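You operate a simulated robot arm through the tools that you are given. There is no shell and no other tool. Be economical: measure what you need, move in short steps, check, and stop when the job is done.

You are at the controls of a simulated two-armed robot. One attempt, no reset.

Task
On the top of the reject shelf, fold the brown cloth in half.

Only the result counts: the job must be done as asked and must still hold three seconds after the hand-in. Knocking over, shifting, dropping, spilling or breaking anything else fails it. Flat cloth is picked up by pressing the open fingertips on it (5 to 10 N) and closing them slowly along it; thin cloth reads only 2 to 8 mm in the jaws.

Robot
Two 7-joint arms with two-finger parallel grippers on one trunk, on a base that drives. Base frame: it is fixed to the floor where the robot stands at the start and does not move with it; the origin is under the middle of the robot, x ahead of it, y to its left, z up; the surface under the hand at the start is at about z = 79.9. Lengths are in cm, angles in rad, forces in N, time in s.
The left shoulder is at the start at [7, 16.3, 112], the right one opposite. With the tool pointing down near the work surface each hand reaches from about 40 to 88 cm from the robot's upright axis, wherever it stands, measured 20 degrees to its own side. Places, roughly: top of the reject shelf [60, -10, 80]. Payload 3.43 kg a hand.
The TCP of each hand is the grasp point between the finger pads, 3.4 cm short of the fingertips. In the tool frame z runs along the fingers and y along their closing line. Largest opening 12.8 cm; finger width 2.4, thickness 1.2; the body of the gripper, 4.8 by 13 cm, starts 9.6 cm behind the TCP.
Orientation is that of the tool frame in the base frame, as a unit quaternion [x, y, z, w]. With the fingers straight down and closing along the base's y, the tool's x points along the base's -x, its y along +y and its z along -z.

Tools
- The arms move only by the tool play_rows. It takes "left_moves", "right_moves" or both (then of equal length, played together; a hand with none holds still); each is a list of rows, each a list of 7 numbers: the turn, a rotation vector about the tool's x, y, z in rad, then the shift along the tool's x, y, z in cm, then the finger opening in cm, from 0 to 12.8. In form: [[wx, wy, wz, dx, dy, dz, gripper], ...]. A call has 1 to 20 rows; each row shifts and turns the commanded pose from where the row before left it, along the tool's axes as they then stand. Each row takes 0.2 s and may step no farther than 5 cm and 0.15 rad from the row before; otherwise, or with a gripper value out of range, the whole call is refused. Where a pose cannot be reached the arm comes as near as it can. A force on the tool above 40 N (or 10 N above the force at the start of the call, whichever is more), or a blocked arm, ends the call early, and 0.2 s more pass. Each finger travels about 15.3 cm/s and halts on what it meets, pressing with about 41 N; the grip force reading is that of the motor and also rises with nothing between the fingers. The clock runs only during rows and for 0.2 s after the last one: add rows that do not move to give the fingers time. The reply holds the time, the measured pose of the TCP, the force on the tool along the base axes, the opening and the grip force, in the units named above and with some noise, with the torque about the TCP (base axes, N m) and any sound that the robot's microphone picked up.
- Cameras (640 x 400 px; columns grow to the right, rows downward): "scene" is now at [12.47, -0.47, 132.65]; the picture's right is [-0.06, -1.00, 0.00], its down [-0.77, 0.04, -0.64] and it looks along [0.64, -0.04, -0.77] (base axes); focal length 249 px, centre (320, 200). "left" rides on the left gripper at [7.6, 1.1, -16] in its tool frame; the picture's right is [-0.15, 0.99, 0.00], its down [-0.88, -0.13, -0.46] and it looks along [-0.45, -0.07, 0.89] (tool axes); focal length 234 px, centre (320, 200). "right" rides on the right gripper at [7.6, -1.1, -16] in its tool frame; the picture's right is [0.15, 0.99, 0.00], its down [-0.88, 0.13, -0.46] and it looks along [-0.45, 0.07, 0.89] (tool axes); focal length 234 px, centre (320, 200). There is no depth. A picture from a camera that has moved, and an enlarged one, comes with that camera's place and axes in the base frame and with its lens.
- capture(camera): a new picture of that camera. The clock stands still meanwhile.
- slide_trunk(by): slides the trunk up (or, below 0, down) by that many cm; the arms and the scene camera ride with it, the base frame stays. It gives what a move gives, with no picture.
- drive_base(legs): drives the robot by 1 to 6 legs, each [ahead, left, turn to the left] in cm, cm and rad, along the robot's own axes; the way and the turn of a leg run together, so that a leg with both is an arc; at most 150 cm and 3.142 rad a leg. The arms and the cameras ride along, it lands a little off, and it stops where it bumps. It gives what a move gives.
- pan_tilt(pan, tilt): turns the head with the scene camera to pan (to the left, within 1.501 rad either way) and tilt (down, from -0.506 to 1.204), counted from straight ahead of the robot. It gives what a move gives.
- close_up(camera, box): a new picture of the part [left, top, right, bottom] of that camera's present view, enlarged. The clock stands still meanwhile.
- sign_off(): hands the job in; it is judged then, once.

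Go step by step. Nothing tells you exact positions but the pictures and the camera data: compare them with the known pose of the tool, close in by small moves and look again before you grip or let go. The budget is 120 turns and 108 pictures, counting those below and the enlarged ones. Unless the task says otherwise, let go and move clear before handing in.

The tools are called after "Call:" by a JSON object that holds its "api" and its "payload". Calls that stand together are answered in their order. play_rows: Moves the arms, as the interface text tells. Its arguments: {"type":"object","properties":{"left_moves":{"type":"array","items":{"type":"array","items":{"type":"number"}}},"right_moves":{"type":"array","items":{"type":"array","items":{"type":"number"}}}},"required":[]} The other tools are called the same way: slide_trunk (by) slides the trunk up or down; drive_base (legs) drives the base; pan_tilt (pan, tilt) turns the head that bears the scene camera; capture (camera) takes a picture; close_up (camera, box) takes an enlarged picture of a part of a camera's view; sign_off () hands the job in.

At the start:

```text
clock: 0.0
left_tool_pos: [51.47, 8.73, 100.32]
left_orientation: [0.0, 1.0, 0.001, 0.0]
left_wrist_force: [0.2, -0.7, 0.2]
left_wrist_torque: [-0.01, -0.06, 0.0]
left_grip_width: 12.8
left_finger_force: 0.1
right_tool_pos: [53.82, -26.71, 98.98]
right_orientation: [0.0, 1.0, 0.0, 0.0]
right_wrist_force: [-1.3, 0.5, -0.1]
right_wrist_torque: [-0.01, 0.0, -0.01]
right_grip_width: 12.81
right_finger_force: 0.1
trunk travel left (down, up): [-60.0, 34.0]
robot x, y, heading: [-0.11, -0.04, 0.002]
head pan, tilt: [-0.058, 0.878]
```

scene: 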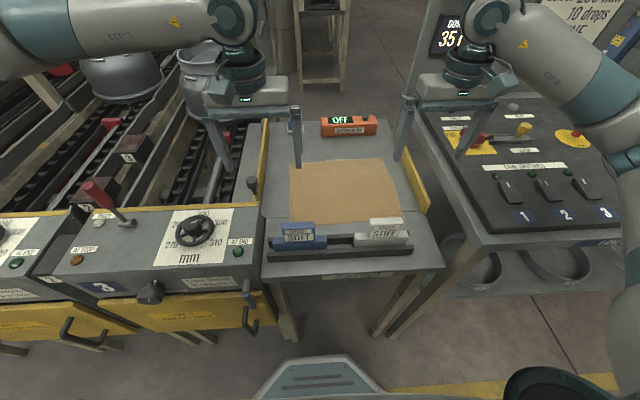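
right: 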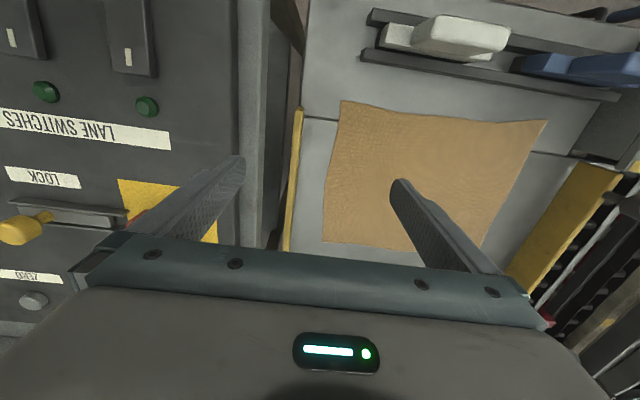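
left: 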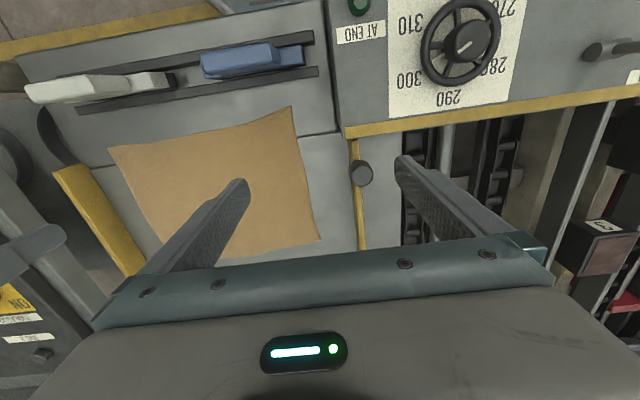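

The brown cloth lies at roughly x 48–72, y −25–5 on the shelf, with blocks close to its near edge and an orange device beyond the far edge. I'll look closer before choosing the edge to lift.

Call:
{"api": "close_up", "payload": {"camera": "scene", "box": [240, 100, 460, 280]}}

```text
2.22 times, centred on (350, 190) of scene
camera zoom: at [12.47, -0.47, 132.65], right [-0.06, -1.0, 0.0], down [-0.77, 0.04, -0.64], along [0.64, -0.04, -0.77], focal length 554 px, centre (253, 222)
```

zoom: 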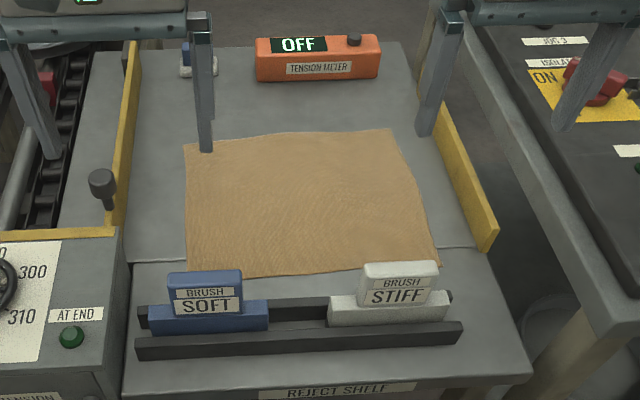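

The far edge runs from about (71, 5.6) to (72.4, −24) and the near edge is at x≈48, with brushes at x≈43. I'll pinch the two far corners and fold them toward the near edge, so both hands go above those corners first.

Call:
{"api": "play_rows", "payload": {"left_moves": [[0, 0, 0, -3.65, -1.35, 2, 3], [0, 0, 0, -3.65, -1.35, 2, 3], [0, 0, 0, -3.65, -1.35, 2, 3], [0, 0, 0, -3.65, -1.35, 2, 3], [0, 0, 0, -3.65, -1.35, 2, 3], [0, 0, 0, 0, 0, 0, 3]], "right_moves": [[0, 0, 0, -3.4, 1.24, 1.8, 3], [0, 0, 0, -3.4, 1.24, 1.8, 3], [0, 0, 0, -3.4, 1.24, 1.8, 3], [0, 0, 0, -3.4, 1.24, 1.8, 3], [0, 0, 0, -3.4, 1.24, 1.8, 3], [0, 0, 0, 0, 0, 0, 3]]}}

Call:
{"api": "capture", "payload": {"camera": "left"}}

Call:
{"api": "capture", "payload": {"camera": "right"}}

Call:
{"api": "capture", "payload": {"camera": "scene"}}

```text
clock: 1.4
left_tool_pos: [69.53, 2.13, 90.62]
left_orientation: [0.0, 1.0, 0.0, 0.001]
left_wrist_force: [-0.1, -0.2, -0.2]
left_wrist_torque: [0.03, -0.03, 0.01]
left_grip_width: 3.01
left_finger_force: 0.1
right_tool_pos: [70.82, -20.59, 89.93]
right_orientation: [0.0, 1.0, 0.0, 0.001]
right_wrist_force: [-0.5, 0.4, -0.7]
right_wrist_torque: [0.02, -0.05, 0.01]
right_grip_width: 3.0
right_finger_force: 0.1
trunk travel left (down, up): [-60.0, 34.0]
robot x, y, heading: [0.14, -0.07, -0.001]
head pan, tilt: [-0.058, 0.878]
```

```text
103 pictures are left
camera left: at [62.02, 3.24, 106.6], right [0.15, 0.99, 0.0], down [0.88, -0.13, 0.46], along [0.45, -0.07, -0.89], focal length 234 px, centre (320, 200)
```

left: 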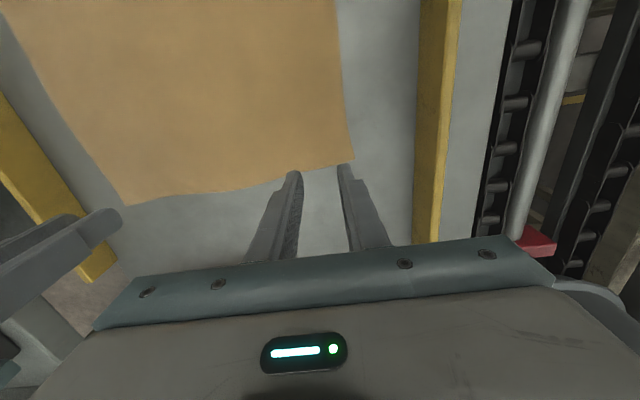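

```text
102 pictures are left
camera right: at [63.12, -21.67, 105.96], right [-0.15, 0.99, 0.0], down [0.88, 0.13, 0.46], along [0.45, 0.07, -0.89], focal length 234 px, centre (320, 200)
```

right: 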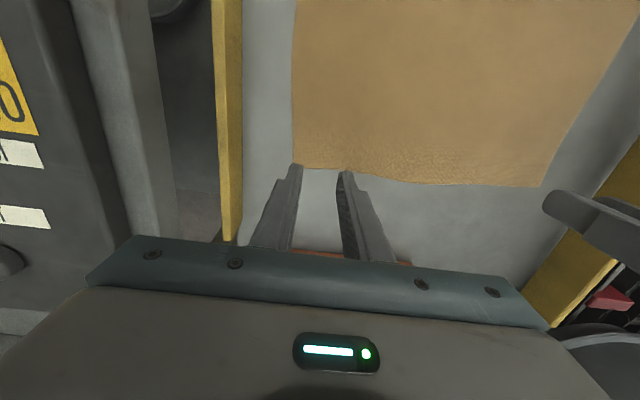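

```text
101 pictures are left
camera scene: at [12.33, -0.47, 132.67], right [-0.06, -1.0, 0.0], down [-0.77, 0.04, -0.64], along [0.64, -0.04, -0.77], focal length 249 px, centre (320, 200)
```

scene: 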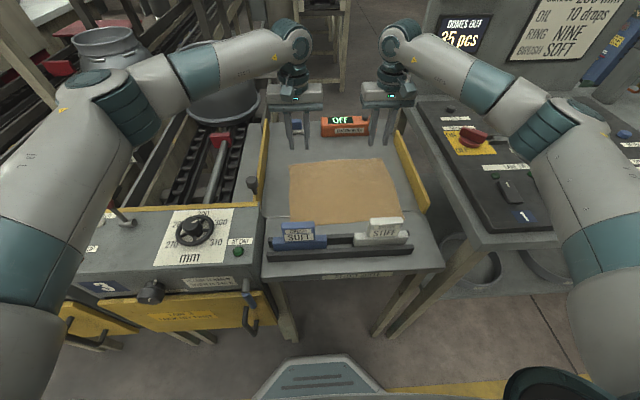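

The pictures confirm the corners: left far at (70.6, 5.6) and right far at (72.2, −23). Both fingertips sit just inside them, so I'll lower both hands close to the surface.

Call:
{"api": "play_rows", "payload": {"left_moves": [[0, 0, 0, 0, 0.35, 2, 3], [0, 0, 0, 0, 0.3, 2, 3], [0, 0, 0, 0, 0, 2, 3], [0, 0, 0, 0, 0, 0.3, 3], [0, 0, 0, 0, 0, 0, 3]], "right_moves": [[0, 0, 0, 0, 0.2, 2, 3], [0, 0, 0, 0, 0.1, 2, 3], [0, 0, 0, 0, 0, 1.4, 3], [0, 0, 0, 0, 0, 0.2, 3], [0, 0, 0, 0, 0, 0, 3]]}}

Call:
{"api": "capture", "payload": {"camera": "left"}}

Call:
{"api": "capture", "payload": {"camera": "right"}}

```text
clock: 2.6
left_tool_pos: [69.57, 2.87, 84.16]
left_orientation: [0.0, 1.0, 0.0, 0.0]
left_wrist_force: [0.2, -0.4, 0.2]
left_wrist_torque: [0.01, 0.05, -0.01]
left_grip_width: 2.99
left_finger_force: 0.2
right_tool_pos: [70.9, -20.25, 84.39]
right_orientation: [0.0, 1.0, 0.001, 0.0]
right_wrist_force: [-0.2, 0.5, -0.1]
right_wrist_torque: [0.0, 0.03, 0.02]
right_grip_width: 2.99
right_finger_force: 0.2
trunk travel left (down, up): [-60.0, 34.0]
robot x, y, heading: [0.01, -0.17, 0.003]
head pan, tilt: [-0.058, 0.878]
```

```text
100 pictures are left
camera left: at [62.03, 3.92, 100.06], right [0.15, 0.99, 0.0], down [0.88, -0.13, 0.46], along [0.45, -0.07, -0.89], focal length 234 px, centre (320, 200)
```

left: 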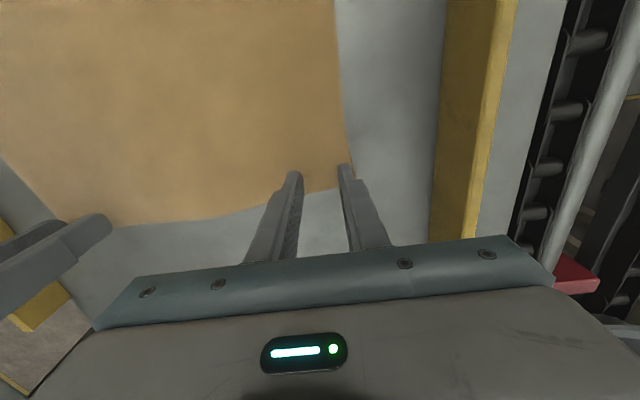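

```text
99 pictures are left
camera right: at [63.18, -21.3, 100.39], right [-0.15, 0.99, 0.0], down [0.88, 0.13, 0.46], along [0.45, 0.07, -0.89], focal length 234 px, centre (320, 200)
```

right: 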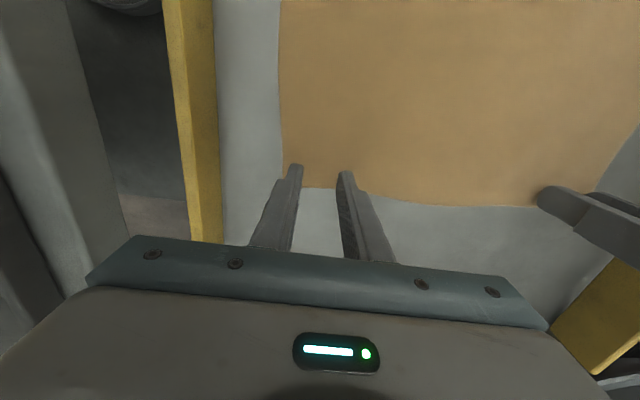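

Both hands straddle the corners with about 1 cm of cloth beyond them, and the left outer finger is right at the edge. I'll shift inward slightly and go down to contact in small steps.

Call:
{"api": "play_rows", "payload": {"left_moves": [[0, 0, 0, 0.3, -0.5, 0, 3], [0, 0, 0, 0, 0, 0.3, 3], [0, 0, 0, 0, 0, 0.2, 3], [0, 0, 0, 0, 0, 0.2, 3], [0, 0, 0, 0, 0, 0, 3]], "right_moves": [[0, 0, 0, 0.2, 0.2, 0.2, 3], [0, 0, 0, 0, 0, 0.3, 3], [0, 0, 0, 0, 0, 0.2, 3], [0, 0, 0, 0, 0, 0.2, 3], [0, 0, 0, 0, 0, 0, 3]]}}

```text
clock: 3.8
left_tool_pos: [69.36, 2.12, 83.43]
left_orientation: [-0.001, 1.0, 0.001, 0.001]
left_wrist_force: [-1.3, 1.1, 8.1]
left_wrist_torque: [0.14, 0.02, -0.02]
left_grip_width: 3.02
left_finger_force: 0.5
right_tool_pos: [70.52, -20.0, 83.61]
right_orientation: [0.0, 1.0, 0.0, 0.001]
right_wrist_force: [0.3, 0.7, -0.2]
right_wrist_torque: [0.02, 0.0, -0.03]
right_grip_width: 3.02
right_finger_force: 0.1
trunk travel left (down, up): [-60.0, 34.0]
robot x, y, heading: [0.06, -0.2, -0.002]
head pan, tilt: [-0.058, 0.878]
```

The left hand already presses at 8 N. The right is about 2 mm short, so I'll lower only that one.

Call:
{"api": "play_rows", "payload": {"left_moves": [[0, 0, 0, 0, 0, 0, 3], [0, 0, 0, 0, 0, 0, 3], [0, 0, 0, 0, 0, 0, 3]], "right_moves": [[0, 0, 0, 0, 0, 0.15, 3], [0, 0, 0, 0, 0, 0.08, 3], [0, 0, 0, 0, 0, 0, 3]]}}

```text
clock: 4.6
left_tool_pos: [69.26, 2.21, 83.36]
left_orientation: [-0.001, 1.0, 0.0, 0.001]
left_wrist_force: [2.1, 0.9, 8.2]
left_wrist_torque: [0.12, -0.09, 0.03]
left_grip_width: 2.98
left_finger_force: 0.1
right_tool_pos: [70.51, -20.0, 83.47]
right_orientation: [-0.001, 1.0, 0.0, 0.001]
right_wrist_force: [-1.3, -0.6, 7.4]
right_wrist_torque: [-0.04, -0.02, 0.02]
right_grip_width: 2.97
right_finger_force: 0.1
trunk travel left (down, up): [-60.0, 34.0]
robot x, y, heading: [-0.3, 0.0, 0.001]
head pan, tilt: [-0.058, 0.878]
```

Both hands now press at 7–8 N. I'll close the fingers slowly along the cloth.

Call:
{"api": "play_rows", "payload": {"left_moves": [[0, 0, 0, 0, 0, 0, 2.7], [0, 0, 0, 0, 0, 0, 2.4], [0, 0, 0, 0, 0, 0, 2.1], [0, 0, 0, 0, 0, 0, 1.8], [0, 0, 0, 0, 0, 0, 1.5], [0, 0, 0, 0, 0, 0, 1.2], [0, 0, 0, 0, 0, 0, 0.9], [0, 0, 0, 0, 0, 0, 0.6], [0, 0, 0, 0, 0, 0, 0.3], [0, 0, 0, 0, 0, 0, 0], [0, 0, 0, 0, 0, 0, 0], [0, 0, 0, 0, 0, 0, 0]], "right_moves": [[0, 0, 0, 0, 0, 0, 2.7], [0, 0, 0, 0, 0, 0, 2.4], [0, 0, 0, 0, 0, 0, 2.1], [0, 0, 0, 0, 0, 0, 1.8], [0, 0, 0, 0, 0, 0, 1.5], [0, 0, 0, 0, 0, 0, 1.2], [0, 0, 0, 0, 0, 0, 0.9], [0, 0, 0, 0, 0, 0, 0.6], [0, 0, 0, 0, 0, 0, 0.3], [0, 0, 0, 0, 0, 0, 0], [0, 0, 0, 0, 0, 0, 0], [0, 0, 0, 0, 0, 0, 0]]}}

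Call:
{"api": "capture", "payload": {"camera": "left"}}

Call:
{"api": "capture", "payload": {"camera": "right"}}

```text
clock: 7.2
left_tool_pos: [69.17, 2.08, 83.41]
left_orientation: [0.0, 1.0, 0.0, 0.0]
left_wrist_force: [0.8, -9.8, 4.6]
left_wrist_torque: [-0.34, -0.03, 0.06]
left_grip_width: 0.17
left_finger_force: 36.3
right_tool_pos: [70.46, -19.85, 83.42]
right_orientation: [-0.001, 1.0, 0.0, 0.001]
right_wrist_force: [-0.1, 8.7, 13.1]
right_wrist_torque: [0.32, -0.06, -0.05]
right_grip_width: 0.19
right_finger_force: 36.6
trunk travel left (down, up): [-60.0, 34.0]
robot x, y, heading: [-0.36, -0.23, 0.004]
head pan, tilt: [-0.058, 0.878]
```

```text
98 pictures are left
camera left: at [61.61, 3.25, 99.46], right [0.15, 0.99, 0.0], down [0.88, -0.13, 0.46], along [0.45, -0.07, -0.89], focal length 234 px, centre (320, 200)
```

left: 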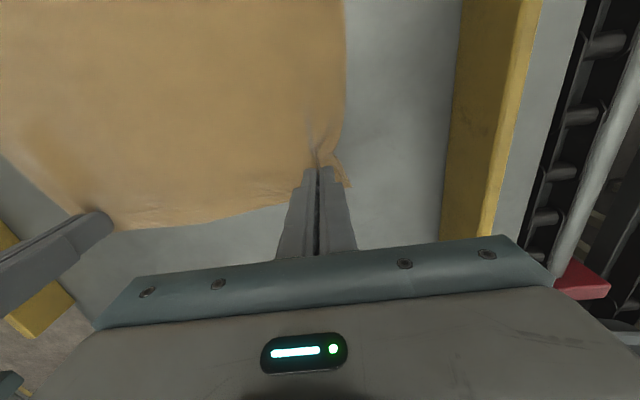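

```text
97 pictures are left
camera right: at [62.79, -20.86, 99.4], right [-0.15, 0.99, 0.0], down [0.88, 0.13, 0.46], along [0.45, 0.07, -0.89], focal length 234 px, centre (320, 200)
```

right: 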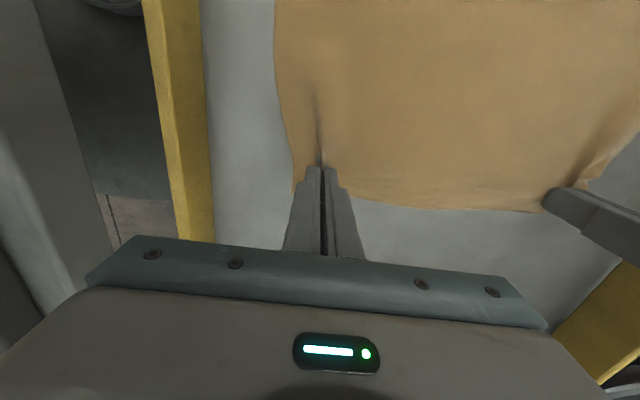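

Both jaws hold a double layer of cloth (1.7 and 1.9 mm). Now I'll do the first half of the fold, an arc about a fold line at x≈60 while tilting the fingers forward so the flap can turn over.

Call:
{"api": "play_rows", "payload": {"left_moves": [[0, -0.065, 0, 0.37, 0, -1.55, 0], [0, -0.065, 0, 0.56, 0, -1.54, 0], [0, -0.065, 0, 0.75, 0, -1.5, 0], [0, -0.065, 0, 0.93, 0, -1.45, 0], [0, -0.065, 0, 1.12, 0, -1.36, 0], [0, -0.065, 0, 1.26, 0, -1.29, 0], [0, -0.065, 0, 1.4, 0, -1.2, 0], [0, 0, 0, 0, 0, 0, 0]], "right_moves": [[0, -0.065, 0, 0.37, 0, -1.55, 0], [0, -0.065, 0, 0.56, 0, -1.54, 0], [0, -0.065, 0, 0.75, 0, -1.5, 0], [0, -0.065, 0, 0.93, 0, -1.45, 0], [0, -0.065, 0, 1.12, 0, -1.36, 0], [0, -0.065, 0, 1.26, 0, -1.29, 0], [0, -0.065, 0, 1.4, 0, -1.2, 0], [0, 0, 0, 0, 0, 0, 0]]}}

Call:
{"api": "close_up", "payload": {"camera": "scene", "box": [240, 80, 460, 280]}}

Call:
{"api": "capture", "payload": {"camera": "left"}}

```text
clock: 9.0
left_tool_pos: [61.65, 2.1, 91.48]
left_orientation: [-0.001, 0.974, 0.0, 0.226]
left_wrist_force: [1.1, -10.4, -0.5]
left_wrist_torque: [-0.31, 0.02, -0.11]
left_grip_width: 0.15
left_finger_force: 36.7
right_tool_pos: [62.72, -19.81, 91.24]
right_orientation: [0.0, 0.974, -0.001, 0.225]
right_wrist_force: [-0.7, 10.2, -0.1]
right_wrist_torque: [0.31, 0.03, 0.1]
right_grip_width: 0.2
right_finger_force: 37.2
trunk travel left (down, up): [-60.0, 34.0]
robot x, y, heading: [0.25, -0.21, 0.001]
head pan, tilt: [-0.058, 0.878]
```

```text
2.00 times, centred on (350, 180) of scene
camera zoom: at [12.56, -0.46, 132.64], right [-0.06, -1.0, 0.0], down [-0.77, 0.04, -0.64], along [0.64, -0.04, -0.77], focal length 498 px, centre (260, 240)
```

zoom: 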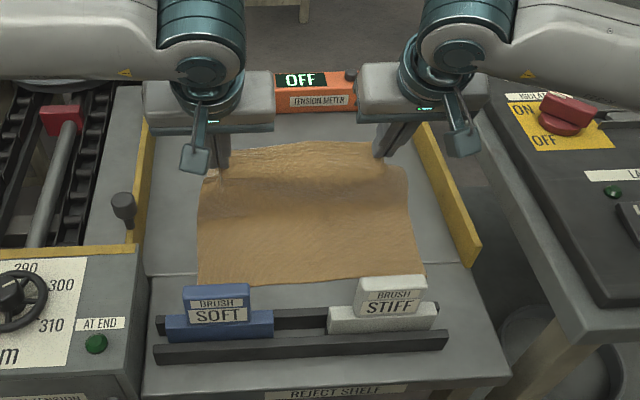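

```text
95 pictures are left
camera left: at [47.74, 3.2, 102.48], right [0.13, 0.99, 0.06], down [0.59, -0.13, 0.8], along [0.8, -0.07, -0.6], focal length 234 px, centre (320, 200)
```

left: 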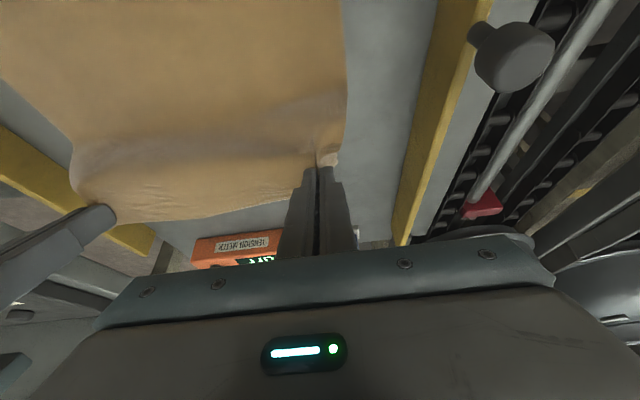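

Both grips hold, the cloth is lifting evenly, and its near edge hasn't moved. The sideways pull is 10 N, so I'll ease the hands together a little as I carry the flap over the top.

Call:
{"api": "play_rows", "payload": {"left_moves": [[0, -0.065, 0, 1.53, -0.15, -1.08, 0], [0, -0.065, 0, 1.63, -0.15, -0.96, 0], [0, -0.065, 0, 1.71, 0, -0.82, 0], [0, -0.065, 0, 1.78, 0, -0.67, 0], [0, -0.065, 0, 1.83, 0, -0.5, 0], [0, 0, 0, 0, 0, 0, 0]], "right_moves": [[0, -0.065, 0, 1.53, 0.15, -1.08, 0], [0, -0.065, 0, 1.63, 0.15, -0.96, 0], [0, -0.065, 0, 1.71, 0, -0.82, 0], [0, -0.065, 0, 1.78, 0, -0.67, 0], [0, -0.065, 0, 1.83, 0, -0.5, 0], [0, 0, 0, 0, 0, 0, 0]]}}

Call:
{"api": "capture", "payload": {"camera": "scene"}}

Call:
{"api": "capture", "payload": {"camera": "left"}}

Call:
{"api": "capture", "payload": {"camera": "right"}}

```text
clock: 10.4
left_tool_pos: [52.24, 1.74, 90.38]
left_orientation: [0.0, 0.925, -0.001, 0.38]
left_wrist_force: [0.1, -2.5, -1.9]
left_wrist_torque: [-0.08, -0.02, -0.05]
left_grip_width: 0.15
left_finger_force: 36.5
right_tool_pos: [53.96, -19.63, 90.15]
right_orientation: [0.0, 0.925, 0.0, 0.38]
right_wrist_force: [0.0, 1.5, 0.3]
right_wrist_torque: [0.05, 0.0, 0.07]
right_grip_width: 0.17
right_finger_force: 37.0
right hand out of reach, approached as far as the arm can: row 5
trunk travel left (down, up): [-60.0, 34.0]
robot x, y, heading: [-0.11, -0.28, -0.001]
head pan, tilt: [-0.058, 0.878]
```

```text
94 pictures are left
camera scene: at [12.48, -0.44, 132.65], right [-0.06, -1.0, 0.0], down [-0.77, 0.04, -0.64], along [0.64, -0.04, -0.77], focal length 249 px, centre (320, 200)
```

scene: 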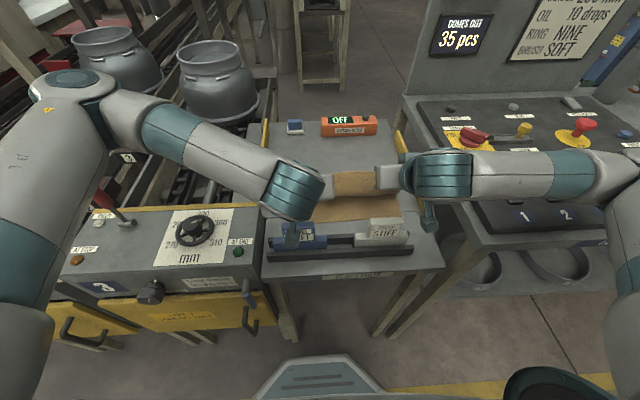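

```text
93 pictures are left
camera left: at [35.69, 2.88, 96.28], right [0.1, 0.99, 0.1], down [0.31, -0.13, 0.94], along [0.95, -0.07, -0.32], focal length 234 px, centre (320, 200)
```

left: 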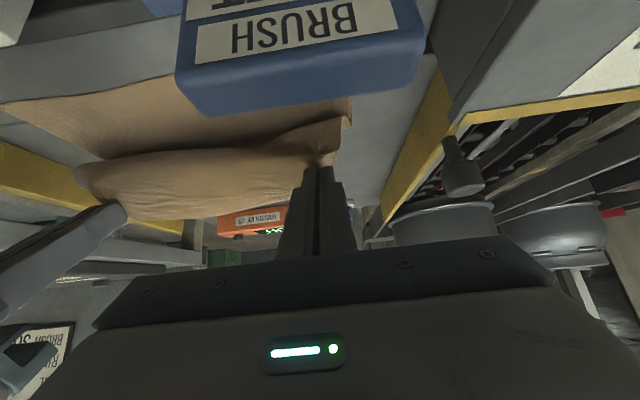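

```text
92 pictures are left
camera right: at [37.36, -20.68, 96.14], right [-0.1, 0.99, -0.1], down [0.31, 0.13, 0.94], along [0.95, 0.07, -0.32], focal length 234 px, centre (320, 200)
```

right: 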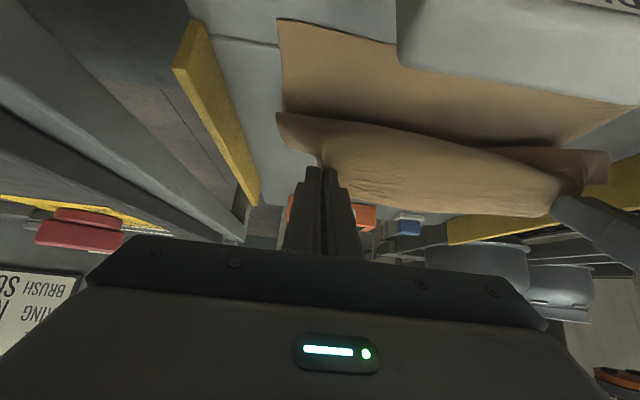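

The flap is over the top, hanging cleanly below the fingers, and the right arm is at its inner reach limit. I'll back the base up 3 cm to gain room, which also carries the flap toward the near edge.

Call:
{"api": "drive_base", "payload": {"legs": [[-3, 0, 0]]}}

Call:
{"api": "capture", "payload": {"camera": "right"}}

```text
clock: 11.2
left_tool_pos: [49.43, 1.83, 90.24]
left_orientation: [-0.001, 0.925, 0.001, 0.379]
left_wrist_force: [-0.1, -2.9, -0.7]
left_wrist_torque: [-0.09, -0.02, -0.09]
left_grip_width: 0.15
left_finger_force: 36.4
right_tool_pos: [51.17, -19.61, 90.09]
right_orientation: [0.0, 0.925, 0.0, 0.38]
right_wrist_force: [-0.7, 2.7, 0.3]
right_wrist_torque: [0.04, 0.01, 0.06]
right_grip_width: 0.22
right_finger_force: 37.2
trunk travel left (down, up): [-60.0, 34.0]
robot x, y, heading: [-2.89, 0.09, 0.002]
head pan, tilt: [-0.058, 0.878]
```

```text
91 pictures are left
camera right: at [34.42, -20.69, 96.15], right [-0.1, 0.99, -0.1], down [0.31, 0.13, 0.94], along [0.95, 0.07, -0.32], focal length 234 px, centre (320, 200)
```

right: 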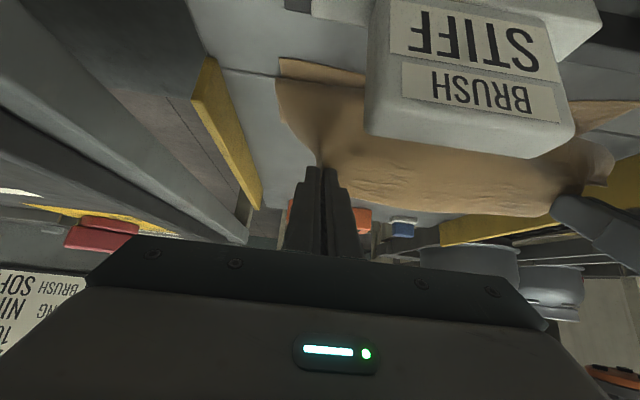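

The hand is clear, but the brushes look taller than I had estimated. I'll measure their tops before going lower.

Call:
{"api": "close_up", "payload": {"camera": "scene", "box": [250, 150, 430, 260]}}

Call:
{"api": "capture", "payload": {"camera": "left"}}

```text
3.56 times, centred on (340, 205) of scene
camera zoom: at [9.51, -0.47, 132.64], right [-0.06, -1.0, 0.0], down [-0.77, 0.04, -0.64], along [0.64, -0.04, -0.77], focal length 886 px, centre (249, 182)
```

zoom: 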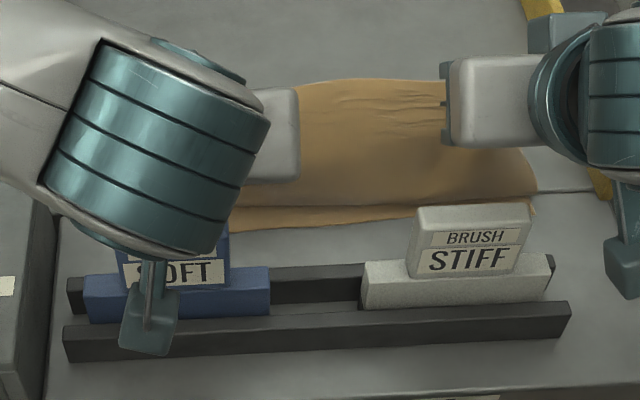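

```text
89 pictures are left
camera left: at [32.76, 2.87, 96.29], right [0.1, 0.99, 0.1], down [0.31, -0.13, 0.94], along [0.95, -0.07, -0.32], focal length 234 px, centre (320, 200)
```

left: 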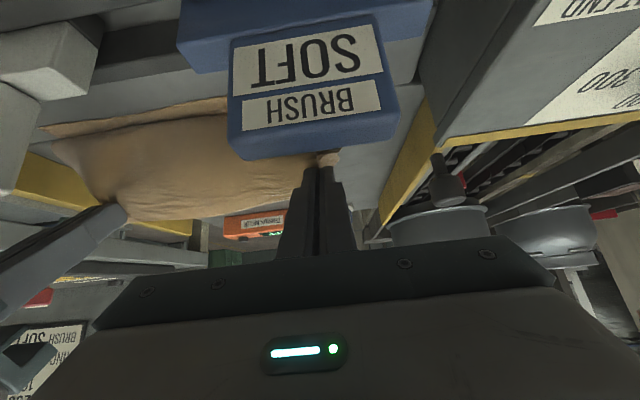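

The brush tops are at z≈91 near x≈40–43, and the gripper bodies clear them by about 4 cm. I'll lower the trunk 2 cm, which keeps them safe while bringing the flap down.

Call:
{"api": "slide_trunk", "payload": {"by": -2}}

Call:
{"api": "play_rows", "payload": {"left_moves": [[0, 0, 0, -0.5, 0, 0.5, 0], [0, 0, 0, 0, 0, 0, 0]]}}

Call:
{"api": "drive_base", "payload": {"legs": [[-1.3, 0, 0]]}}

Call:
{"api": "capture", "payload": {"camera": "left"}}

Call:
{"api": "capture", "payload": {"camera": "right"}}

```text
clock: 11.9
left_tool_pos: [49.22, 1.68, 88.12]
left_orientation: [-0.001, 0.925, 0.0, 0.38]
left_wrist_force: [0.4, -1.5, -0.3]
left_wrist_torque: [-0.05, -0.01, -0.04]
left_grip_width: 0.13
left_finger_force: 36.3
right_tool_pos: [51.08, -19.67, 88.13]
right_orientation: [0.0, 0.925, -0.001, 0.379]
right_wrist_force: [-0.3, 2.1, -1.1]
right_wrist_torque: [0.05, -0.02, 0.05]
right_grip_width: 0.22
right_finger_force: 36.4
trunk travel left (down, up): [-58.0, 36.0]
robot x, y, heading: [-2.84, 0.1, -0.002]
head pan, tilt: [-0.058, 0.878]
```

```text
clock: 12.5
left_tool_pos: [50.05, 1.77, 88.14]
left_orientation: [-0.001, 0.925, 0.001, 0.38]
left_wrist_force: [-0.5, -3.0, 0.3]
left_wrist_torque: [-0.06, -0.02, -0.05]
left_grip_width: 0.15
left_finger_force: 36.1
right_tool_pos: [51.22, -19.69, 87.96]
right_orientation: [0.0, 0.925, 0.0, 0.38]
right_wrist_force: [0.0, 2.5, 0.5]
right_wrist_torque: [0.04, 0.0, 0.05]
right_grip_width: 0.18
right_finger_force: 36.7
trunk travel left (down, up): [-58.0, 36.0]
robot x, y, heading: [-2.61, -0.05, -0.003]
head pan, tilt: [-0.058, 0.878]
```

```text
clock: 13.3
left_tool_pos: [48.8, 1.78, 88.14]
left_orientation: [-0.001, 0.925, 0.0, 0.379]
left_wrist_force: [0.7, -2.8, -0.2]
left_wrist_torque: [-0.05, 0.0, -0.03]
left_grip_width: 0.16
left_finger_force: 36.8
right_tool_pos: [49.87, -19.61, 88.06]
right_orientation: [0.001, 0.926, 0.0, 0.378]
right_wrist_force: [0.2, 1.5, 0.2]
right_wrist_torque: [-0.01, 0.01, 0.04]
right_grip_width: 0.22
right_finger_force: 36.3
trunk travel left (down, up): [-58.0, 36.0]
robot x, y, heading: [-4.1, 0.25, 0.005]
head pan, tilt: [-0.058, 0.878]
```

```text
88 pictures are left
camera left: at [32.2, 2.92, 94.25], right [0.1, 0.99, 0.1], down [0.31, -0.13, 0.94], along [0.95, -0.07, -0.32], focal length 234 px, centre (320, 200)
```

left: 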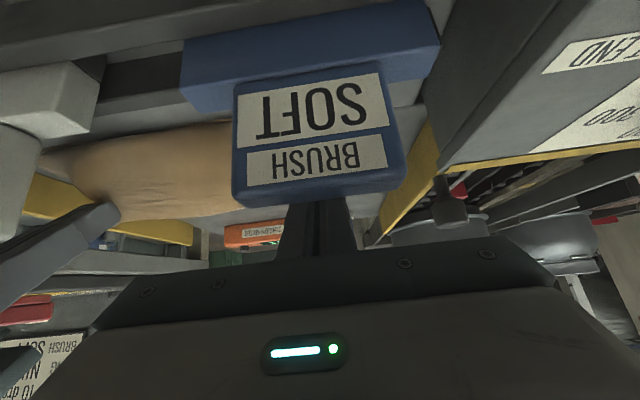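

```text
87 pictures are left
camera right: at [33.2, -20.68, 94.13], right [-0.1, 0.99, -0.1], down [0.31, 0.13, 0.94], along [0.95, 0.07, -0.32], focal length 234 px, centre (320, 200)
```

right: 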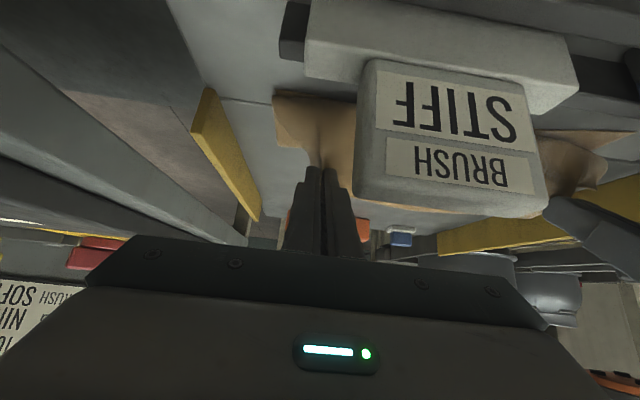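

Tips are at about (51.2, 85.7) and (52.3, 85.7), with the flap nearly taut at a shallow angle over the near half. I'll open the fingers and let the flap drop, then back off along them.

Call:
{"api": "play_rows", "payload": {"left_moves": [[0, 0, 0, 0, 0, 0, 2.5], [0, 0, 0, 0, 0, 0, 2.5], [0, 0, 0, 0, 0, 0, 2.5], [0, 0, 0, 0, 0, 0, 2.5]], "right_moves": [[0, 0, 0, 0, 0, 0, 2.5], [0, 0, 0, 0, 0, 0, 2.5], [0, 0, 0, 0, 0, 0, 2.5], [0, 0, 0, 0, 0, 0, 2.5]]}}

Call:
{"api": "capture", "payload": {"camera": "right"}}

Call:
{"api": "capture", "payload": {"camera": "scene"}}

```text
clock: 14.3
left_tool_pos: [48.67, 1.92, 88.06]
left_orientation: [-0.001, 0.925, 0.001, 0.38]
left_wrist_force: [0.3, -1.0, -0.3]
left_wrist_torque: [0.01, 0.01, 0.03]
left_grip_width: 2.53
left_finger_force: 0.0
right_tool_pos: [49.89, -19.61, 88.09]
right_orientation: [0.0, 0.925, 0.0, 0.379]
right_wrist_force: [0.7, 1.2, 0.4]
right_wrist_torque: [0.01, 0.03, -0.03]
right_grip_width: 2.51
right_finger_force: 0.1
trunk travel left (down, up): [-58.0, 36.0]
robot x, y, heading: [-4.2, -0.04, 0.0]
head pan, tilt: [-0.058, 0.878]
```

```text
86 pictures are left
camera right: at [33.15, -20.67, 94.16], right [-0.1, 0.99, -0.1], down [0.31, 0.13, 0.94], along [0.95, 0.07, -0.32], focal length 234 px, centre (320, 200)
```

right: 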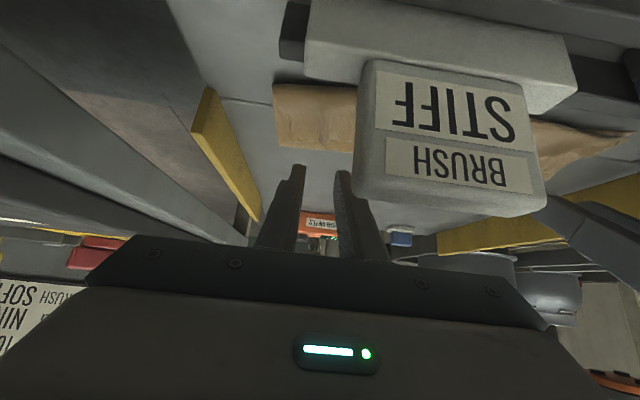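

```text
85 pictures are left
camera scene: at [8.23, -0.46, 130.65], right [-0.06, -1.0, 0.0], down [-0.77, 0.04, -0.64], along [0.64, -0.04, -0.77], focal length 249 px, centre (320, 200)
```

scene: 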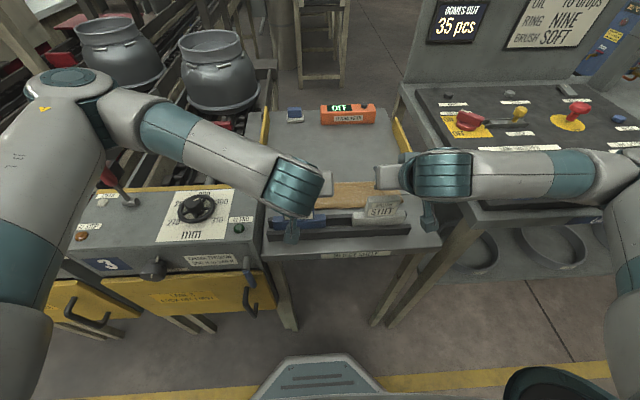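

The flap fell flat. I'll raise both hands straight up with the trunk and inspect.

Call:
{"api": "slide_trunk", "payload": {"by": 14}}

Call:
{"api": "play_rows", "payload": {"left_moves": [[0, 0.13, 0, -1.5, 3, -1.5, 2.5], [0, 0.13, 0, -1.5, 3, -1.5, 2.5], [0, 0.13, 0, -1, 3, -1, 2.5], [0, 0.13, 0, -1, 3, -1, 2.5], [0, 0, 0, 0, 0, 0, 2.5]], "right_moves": [[0, 0.13, 0, -1.5, -3, -1.5, 2.5], [0, 0.13, 0, -1.5, -3, -1.5, 2.5], [0, 0.13, 0, -1, -3, -1, 2.5], [0, 0.13, 0, -1, -3, -1, 2.5], [0, 0, 0, 0, 0, 0, 2.5]]}}

Call:
{"api": "capture", "payload": {"camera": "scene"}}

Call:
{"api": "close_up", "payload": {"camera": "scene", "box": [250, 130, 430, 270]}}

Call:
{"api": "capture", "payload": {"camera": "right"}}

Call:
{"api": "capture", "payload": {"camera": "left"}}

```text
clock: 15.9
left_tool_pos: [48.69, 1.85, 102.32]
left_orientation: [-0.002, 0.925, 0.001, 0.379]
left_wrist_force: [0.5, 0.2, 1.3]
left_wrist_torque: [0.0, 0.02, 0.01]
left_grip_width: 2.47
left_finger_force: 0.0
right_tool_pos: [49.93, -19.51, 102.01]
right_orientation: [0.0, 0.925, 0.0, 0.379]
right_wrist_force: [0.0, 0.1, -0.4]
right_wrist_torque: [0.02, 0.0, -0.01]
right_grip_width: 2.49
right_finger_force: 0.1
trunk travel left (down, up): [-72.0, 22.0]
robot x, y, heading: [-4.36, -0.02, -0.003]
head pan, tilt: [-0.058, 0.878]
```

```text
clock: 17.1
left_tool_pos: [50.01, 13.74, 109.25]
left_orientation: [-0.001, 0.992, 0.001, 0.128]
left_wrist_force: [-1.1, -0.2, -0.1]
left_wrist_torque: [-0.01, 0.01, -0.01]
left_grip_width: 2.51
left_finger_force: 0.1
right_tool_pos: [51.35, -31.67, 109.24]
right_orientation: [0.0, 0.992, 0.001, 0.128]
right_wrist_force: [0.5, 0.6, 0.7]
right_wrist_torque: [-0.02, 0.04, 0.0]
right_grip_width: 2.5
right_finger_force: 0.1
trunk travel left (down, up): [-72.0, 22.0]
robot x, y, heading: [-4.36, -0.13, 0.0]
head pan, tilt: [-0.058, 0.878]
```

```text
84 pictures are left
camera scene: at [8.23, -0.54, 144.65], right [-0.06, -1.0, 0.0], down [-0.77, 0.04, -0.64], along [0.64, -0.04, -0.77], focal length 249 px, centre (320, 200)
```

scene: 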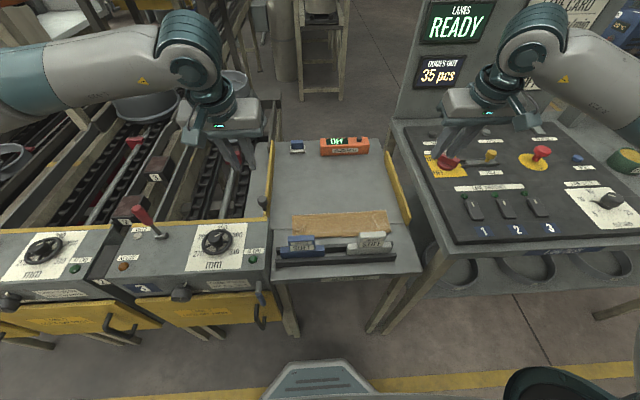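

```text
2.86 times, centred on (340, 200) of scene
camera zoom: at [8.23, -0.54, 144.65], right [-0.06, -1.0, 0.0], down [-0.77, 0.04, -0.64], along [0.64, -0.04, -0.77], focal length 712 px, centre (263, 200)
```

zoom: 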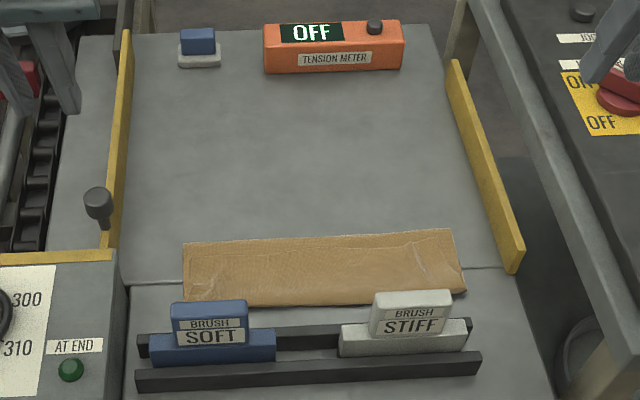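

```text
82 pictures are left
camera right: at [39.85, -32.65, 122.75], right [-0.14, 0.99, -0.04], down [0.74, 0.13, 0.66], along [0.66, 0.07, -0.75], focal length 234 px, centre (320, 200)
```

right: 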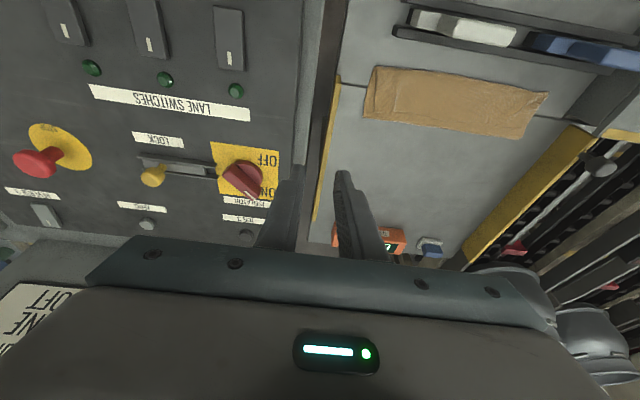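

```text
81 pictures are left
camera left: at [38.6, 14.92, 122.9], right [0.14, 0.99, 0.04], down [0.74, -0.13, 0.66], along [0.66, -0.07, -0.75], focal length 234 px, centre (320, 200)
```

left: 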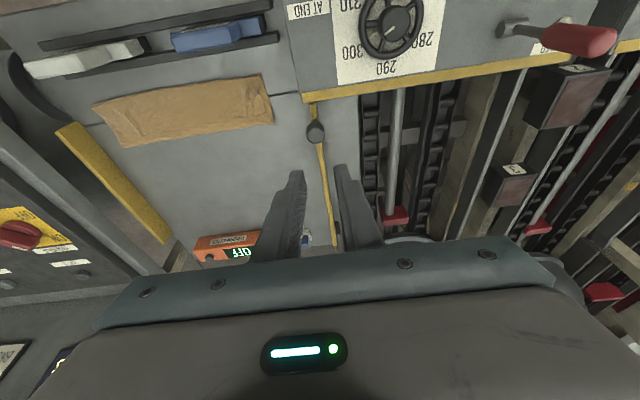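

The cloth now looks folded into a neat strip and nothing else has moved. I'll check closely how the edges line up.

Call:
{"api": "close_up", "payload": {"camera": "scene", "box": [285, 205, 400, 245]}}

Call:
{"api": "close_up", "payload": {"camera": "right", "box": [340, 50, 570, 150]}}

Call:
{"api": "close_up", "payload": {"camera": "left", "box": [80, 60, 290, 160]}}

```text
5.57 times, centred on (342, 225) of scene
camera zoom: at [8.23, -0.54, 144.65], right [-0.06, -1.0, 0.0], down [-0.77, 0.04, -0.64], along [0.64, -0.04, -0.77], focal length 1386 px, centre (195, 61)
```

zoom: 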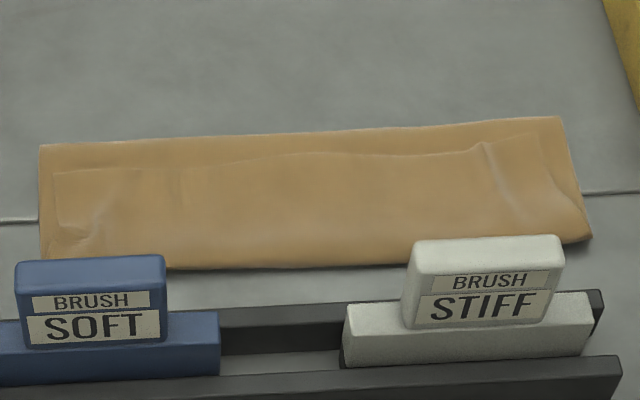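

```text
2.78 times, centred on (455, 100) of right
camera zoom: at [39.85, -32.65, 122.75], right [-0.14, 0.99, -0.04], down [0.74, 0.13, 0.66], along [0.66, 0.07, -0.75], focal length 652 px, centre (-56, 478)
```

zoom: 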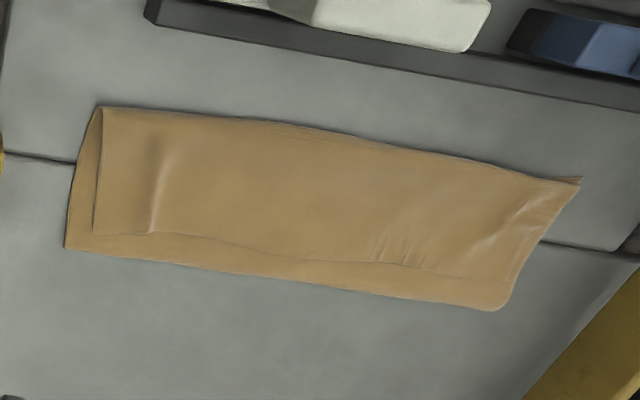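

```text
3.05 times, centred on (185, 110) of left
camera zoom: at [38.6, 14.92, 122.9], right [0.14, 0.99, 0.04], down [0.74, -0.13, 0.66], along [0.66, -0.07, -0.75], focal length 714 px, centre (731, 474)
```

zoom: 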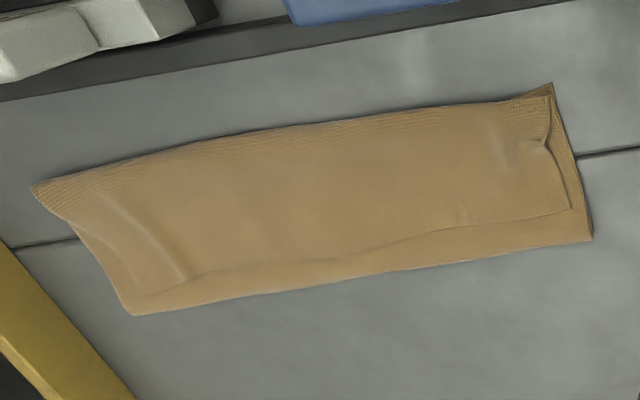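

The close-ups show the flap doubled back on itself. The strip is only about 9 cm wide, in three layers, with the free edge on top at x≈54–55, so this is not a half fold. I'll grip that top edge again, reopen the cloth, and fold it with a better grip.

Call:
{"api": "play_rows", "payload": {"left_moves": [[0, 0.128, 0, -0.7, -3, 0, 3], [0, 0.128, 0, -0.7, -3, 0, 3], [0, 0, 0, -0.7, -3, 0, 3], [0, 0, 0, -0.7, -2.6, 0, 3], [0, 0, 0, 0, 0, 0, 3]], "right_moves": [[0, 0.128, 0, -0.6, 3, 0, 3], [0, 0.128, 0, -0.6, 3, 0, 3], [0, 0, 0, -0.6, 3, 0, 3], [0, 0, 0, -0.5, 2.2, 0, 3], [0, 0, 0, 0, 0, 0, 3]]}}

Call:
{"api": "slide_trunk", "payload": {"by": -14}}

Call:
{"api": "capture", "payload": {"camera": "left"}}

Call:
{"api": "capture", "payload": {"camera": "right"}}

```text
clock: 18.3
left_tool_pos: [52.55, 1.97, 109.42]
left_orientation: [-0.002, 1.0, 0.0, 0.002]
left_wrist_force: [-0.8, -0.4, -1.1]
left_wrist_torque: [0.02, -0.01, -0.02]
left_grip_width: 2.99
left_finger_force: 0.1
right_tool_pos: [53.15, -20.56, 109.12]
right_orientation: [0.0, 1.0, 0.0, 0.001]
right_wrist_force: [-0.6, 0.3, -0.1]
right_wrist_torque: [0.0, -0.01, -0.02]
right_grip_width: 3.0
right_finger_force: 0.0
trunk travel left (down, up): [-72.0, 22.0]
robot x, y, heading: [-4.21, -0.18, 0.001]
head pan, tilt: [-0.058, 0.878]
```

```text
clock: 20.0
left_tool_pos: [52.72, 1.93, 95.48]
left_orientation: [-0.002, 1.0, 0.0, 0.002]
left_wrist_force: [0.5, -0.6, -0.1]
left_wrist_torque: [-0.02, -0.03, 0.01]
left_grip_width: 3.02
left_finger_force: 0.0
right_tool_pos: [53.13, -20.6, 95.23]
right_orientation: [0.0, 1.0, 0.001, 0.001]
right_wrist_force: [0.3, 0.5, 0.3]
right_wrist_torque: [0.02, -0.01, 0.01]
right_grip_width: 3.02
right_finger_force: 0.0
trunk travel left (down, up): [-58.0, 36.0]
robot x, y, heading: [-4.34, -0.13, 0.002]
head pan, tilt: [-0.058, 0.878]
```

```text
77 pictures are left
camera left: at [45.02, 3.14, 111.47], right [0.14, 0.99, 0.0], down [0.88, -0.13, 0.46], along [0.45, -0.07, -0.89], focal length 234 px, centre (320, 200)
```

left: 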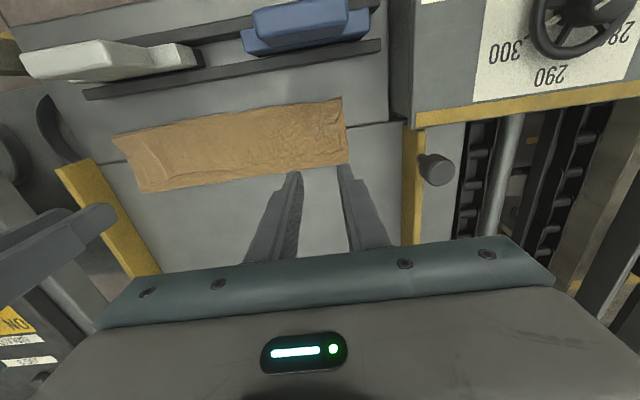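

```text
76 pictures are left
camera right: at [45.44, -21.6, 111.15], right [-0.15, 0.99, 0.0], down [0.88, 0.13, 0.46], along [0.45, 0.07, -0.89], focal length 234 px, centre (320, 200)
```

right: 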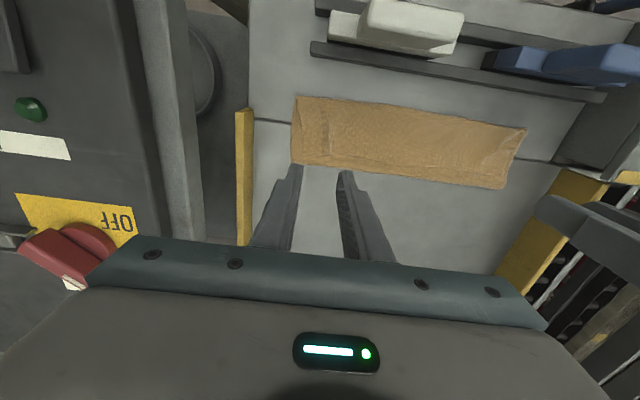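

I'll take enlarged views of both ends of the strip from above to locate the free top edge.

Call:
{"api": "close_up", "payload": {"camera": "left", "box": [220, 80, 380, 180]}}

Call:
{"api": "close_up", "payload": {"camera": "right", "box": [270, 80, 430, 180]}}

```text
4.00 times, centred on (300, 130) of left
camera zoom: at [45.02, 3.14, 111.47], right [0.14, 0.99, 0.0], down [0.88, -0.13, 0.46], along [0.45, -0.07, -0.89], focal length 937 px, centre (400, 480)
```

zoom: 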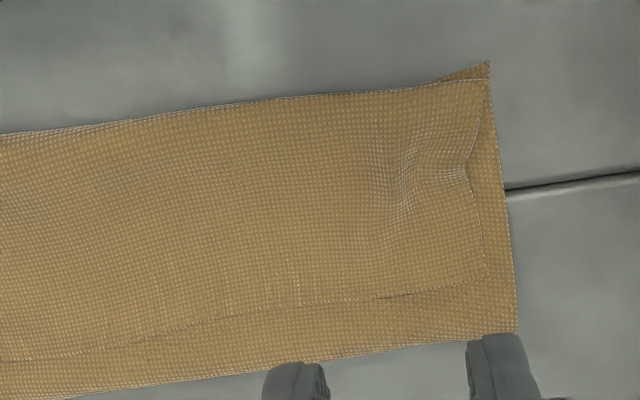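

```text
4.00 times, centred on (350, 130) of right
camera zoom: at [45.44, -21.6, 111.15], right [-0.15, 0.99, 0.0], down [0.88, 0.13, 0.46], along [0.45, 0.07, -0.89], focal length 937 px, centre (200, 480)
```

zoom: 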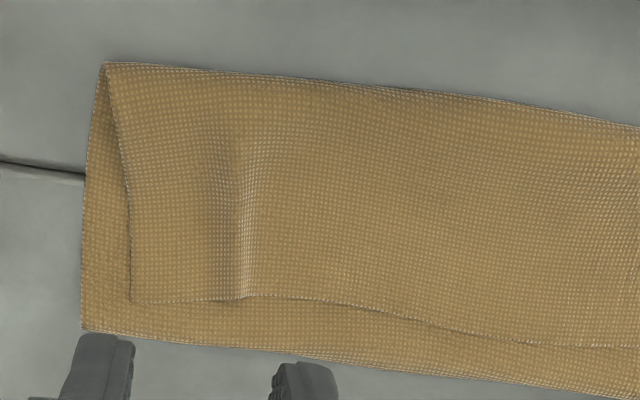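

The free top edge lies at x≈53.5–54.5, with a raised ridge at (53.5, −18.8) on the right and a wrinkle at (51, 2.2) on the left. I'll lower both hands onto those.

Call:
{"api": "play_rows", "payload": {"left_moves": [[0, 0, 0, 0.2, 0.2, 3, 3], [0, 0, 0, 0.2, 0.2, 3, 3], [0, 0, 0, 0, 0, 3, 3], [0, 0, 0, 0, 0, 2.2, 3], [0, 0, 0, 0, 0, 0, 3]], "right_moves": [[0, 0, 0, 0, 0.9, 3, 3], [0, 0, 0, 0, 0.9, 3, 3], [0, 0, 0, 0, 0, 3, 3], [0, 0, 0, 0, 0, 2, 3], [0, 0, 0, 0, 0, 0, 3]]}}

Call:
{"api": "close_up", "payload": {"camera": "left", "box": [200, 80, 440, 230]}}

Call:
{"api": "close_up", "payload": {"camera": "right", "box": [200, 80, 440, 230]}}

```text
clock: 21.2
left_tool_pos: [52.03, 2.2, 85.26]
left_orientation: [-0.002, 1.0, 0.003, 0.011]
left_wrist_force: [0.6, -0.6, 0.5]
left_wrist_torque: [0.03, 0.01, 0.02]
left_grip_width: 3.01
left_finger_force: 0.1
right_tool_pos: [52.62, -18.98, 84.65]
right_orientation: [0.0, 1.0, 0.002, 0.005]
right_wrist_force: [0.2, -0.6, 0.0]
right_wrist_torque: [0.0, 0.03, 0.01]
right_grip_width: 2.97
right_finger_force: 0.1
trunk travel left (down, up): [-58.0, 36.0]
robot x, y, heading: [-4.52, 0.06, 0.003]
head pan, tilt: [-0.058, 0.878]
```

```text
2.67 times, centred on (320, 155) of left
camera zoom: at [44.04, 3.25, 101.12], right [0.14, 0.99, 0.01], down [0.87, -0.13, 0.47], along [0.47, -0.06, -0.88], focal length 624 px, centre (320, 320)
```

zoom: 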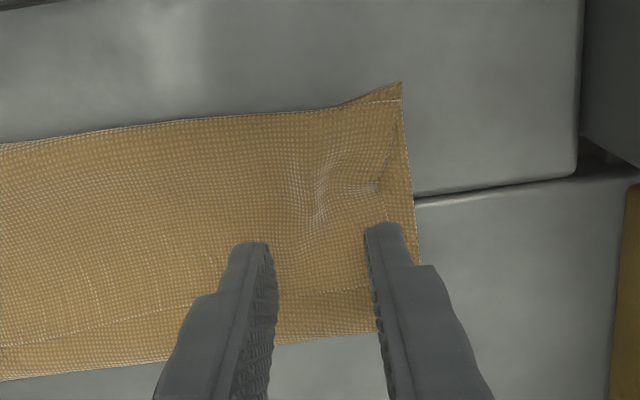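

```text
2.67 times, centred on (320, 155) of right
camera zoom: at [44.74, -20.04, 100.63], right [-0.15, 0.99, 0.0], down [0.88, 0.13, 0.46], along [0.46, 0.07, -0.89], focal length 624 px, centre (320, 320)
```

zoom: 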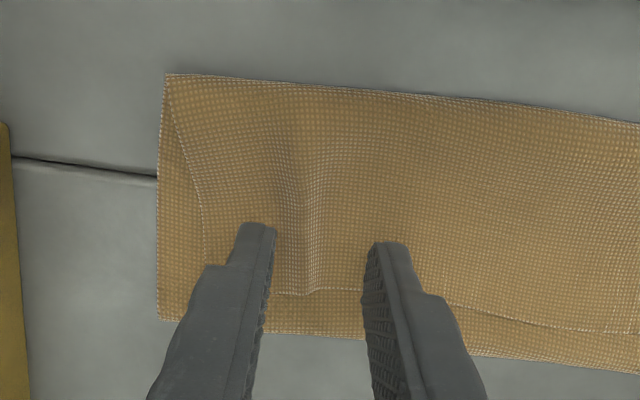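

The right fingers straddle the ridge nicely. The left should shift inward about 0.6 cm. I'll do that and continue down gently.

Call:
{"api": "play_rows", "payload": {"left_moves": [[0, 0, 0, 0, -0.6, 0.4, 3], [0, 0, 0, 0, 0, 0.3, 3], [0, 0, 0, 0, 0, 0, 3]], "right_moves": [[0, 0, 0, 0, 0.2, 0.3, 3], [0, 0, 0, 0, 0, 0.2, 3], [0, 0, 0, 0, 0, 0, 3]]}}

```text
clock: 22.0
left_tool_pos: [51.76, 1.77, 84.9]
left_orientation: [-0.001, 1.0, 0.002, 0.014]
left_wrist_force: [0.6, 0.7, 0.7]
left_wrist_torque: [0.01, 0.01, -0.03]
left_grip_width: 2.98
left_finger_force: 0.1
right_tool_pos: [52.45, -18.64, 84.36]
right_orientation: [-0.001, 1.0, 0.003, 0.007]
right_wrist_force: [-0.3, -0.3, 0.8]
right_wrist_torque: [0.0, -0.02, -0.01]
right_grip_width: 3.01
right_finger_force: 0.1
trunk travel left (down, up): [-58.0, 36.0]
robot x, y, heading: [-4.09, 0.25, 0.003]
head pan, tilt: [-0.058, 0.878]
```

The arms lag slightly short of the command in height here. I'll use the trunk to come down the remaining bit.

Call:
{"api": "slide_trunk", "payload": {"by": -0.7}}

```text
clock: 22.6
left_tool_pos: [51.63, 1.73, 84.75]
left_orientation: [-0.002, 1.0, 0.003, 0.02]
left_wrist_force: [0.9, -1.0, -0.1]
left_wrist_torque: [0.02, 0.0, 0.01]
left_grip_width: 3.01
left_finger_force: 0.0
right_tool_pos: [52.17, -18.82, 83.86]
right_orientation: [-0.001, 1.0, 0.003, 0.008]
right_wrist_force: [0.1, 0.9, 0.4]
right_wrist_torque: [0.01, 0.04, 0.04]
right_grip_width: 3.02
right_finger_force: 0.0
trunk travel left (down, up): [-57.3, 36.7]
robot x, y, heading: [-4.21, -0.05, 0.002]
head pan, tilt: [-0.058, 0.878]
```

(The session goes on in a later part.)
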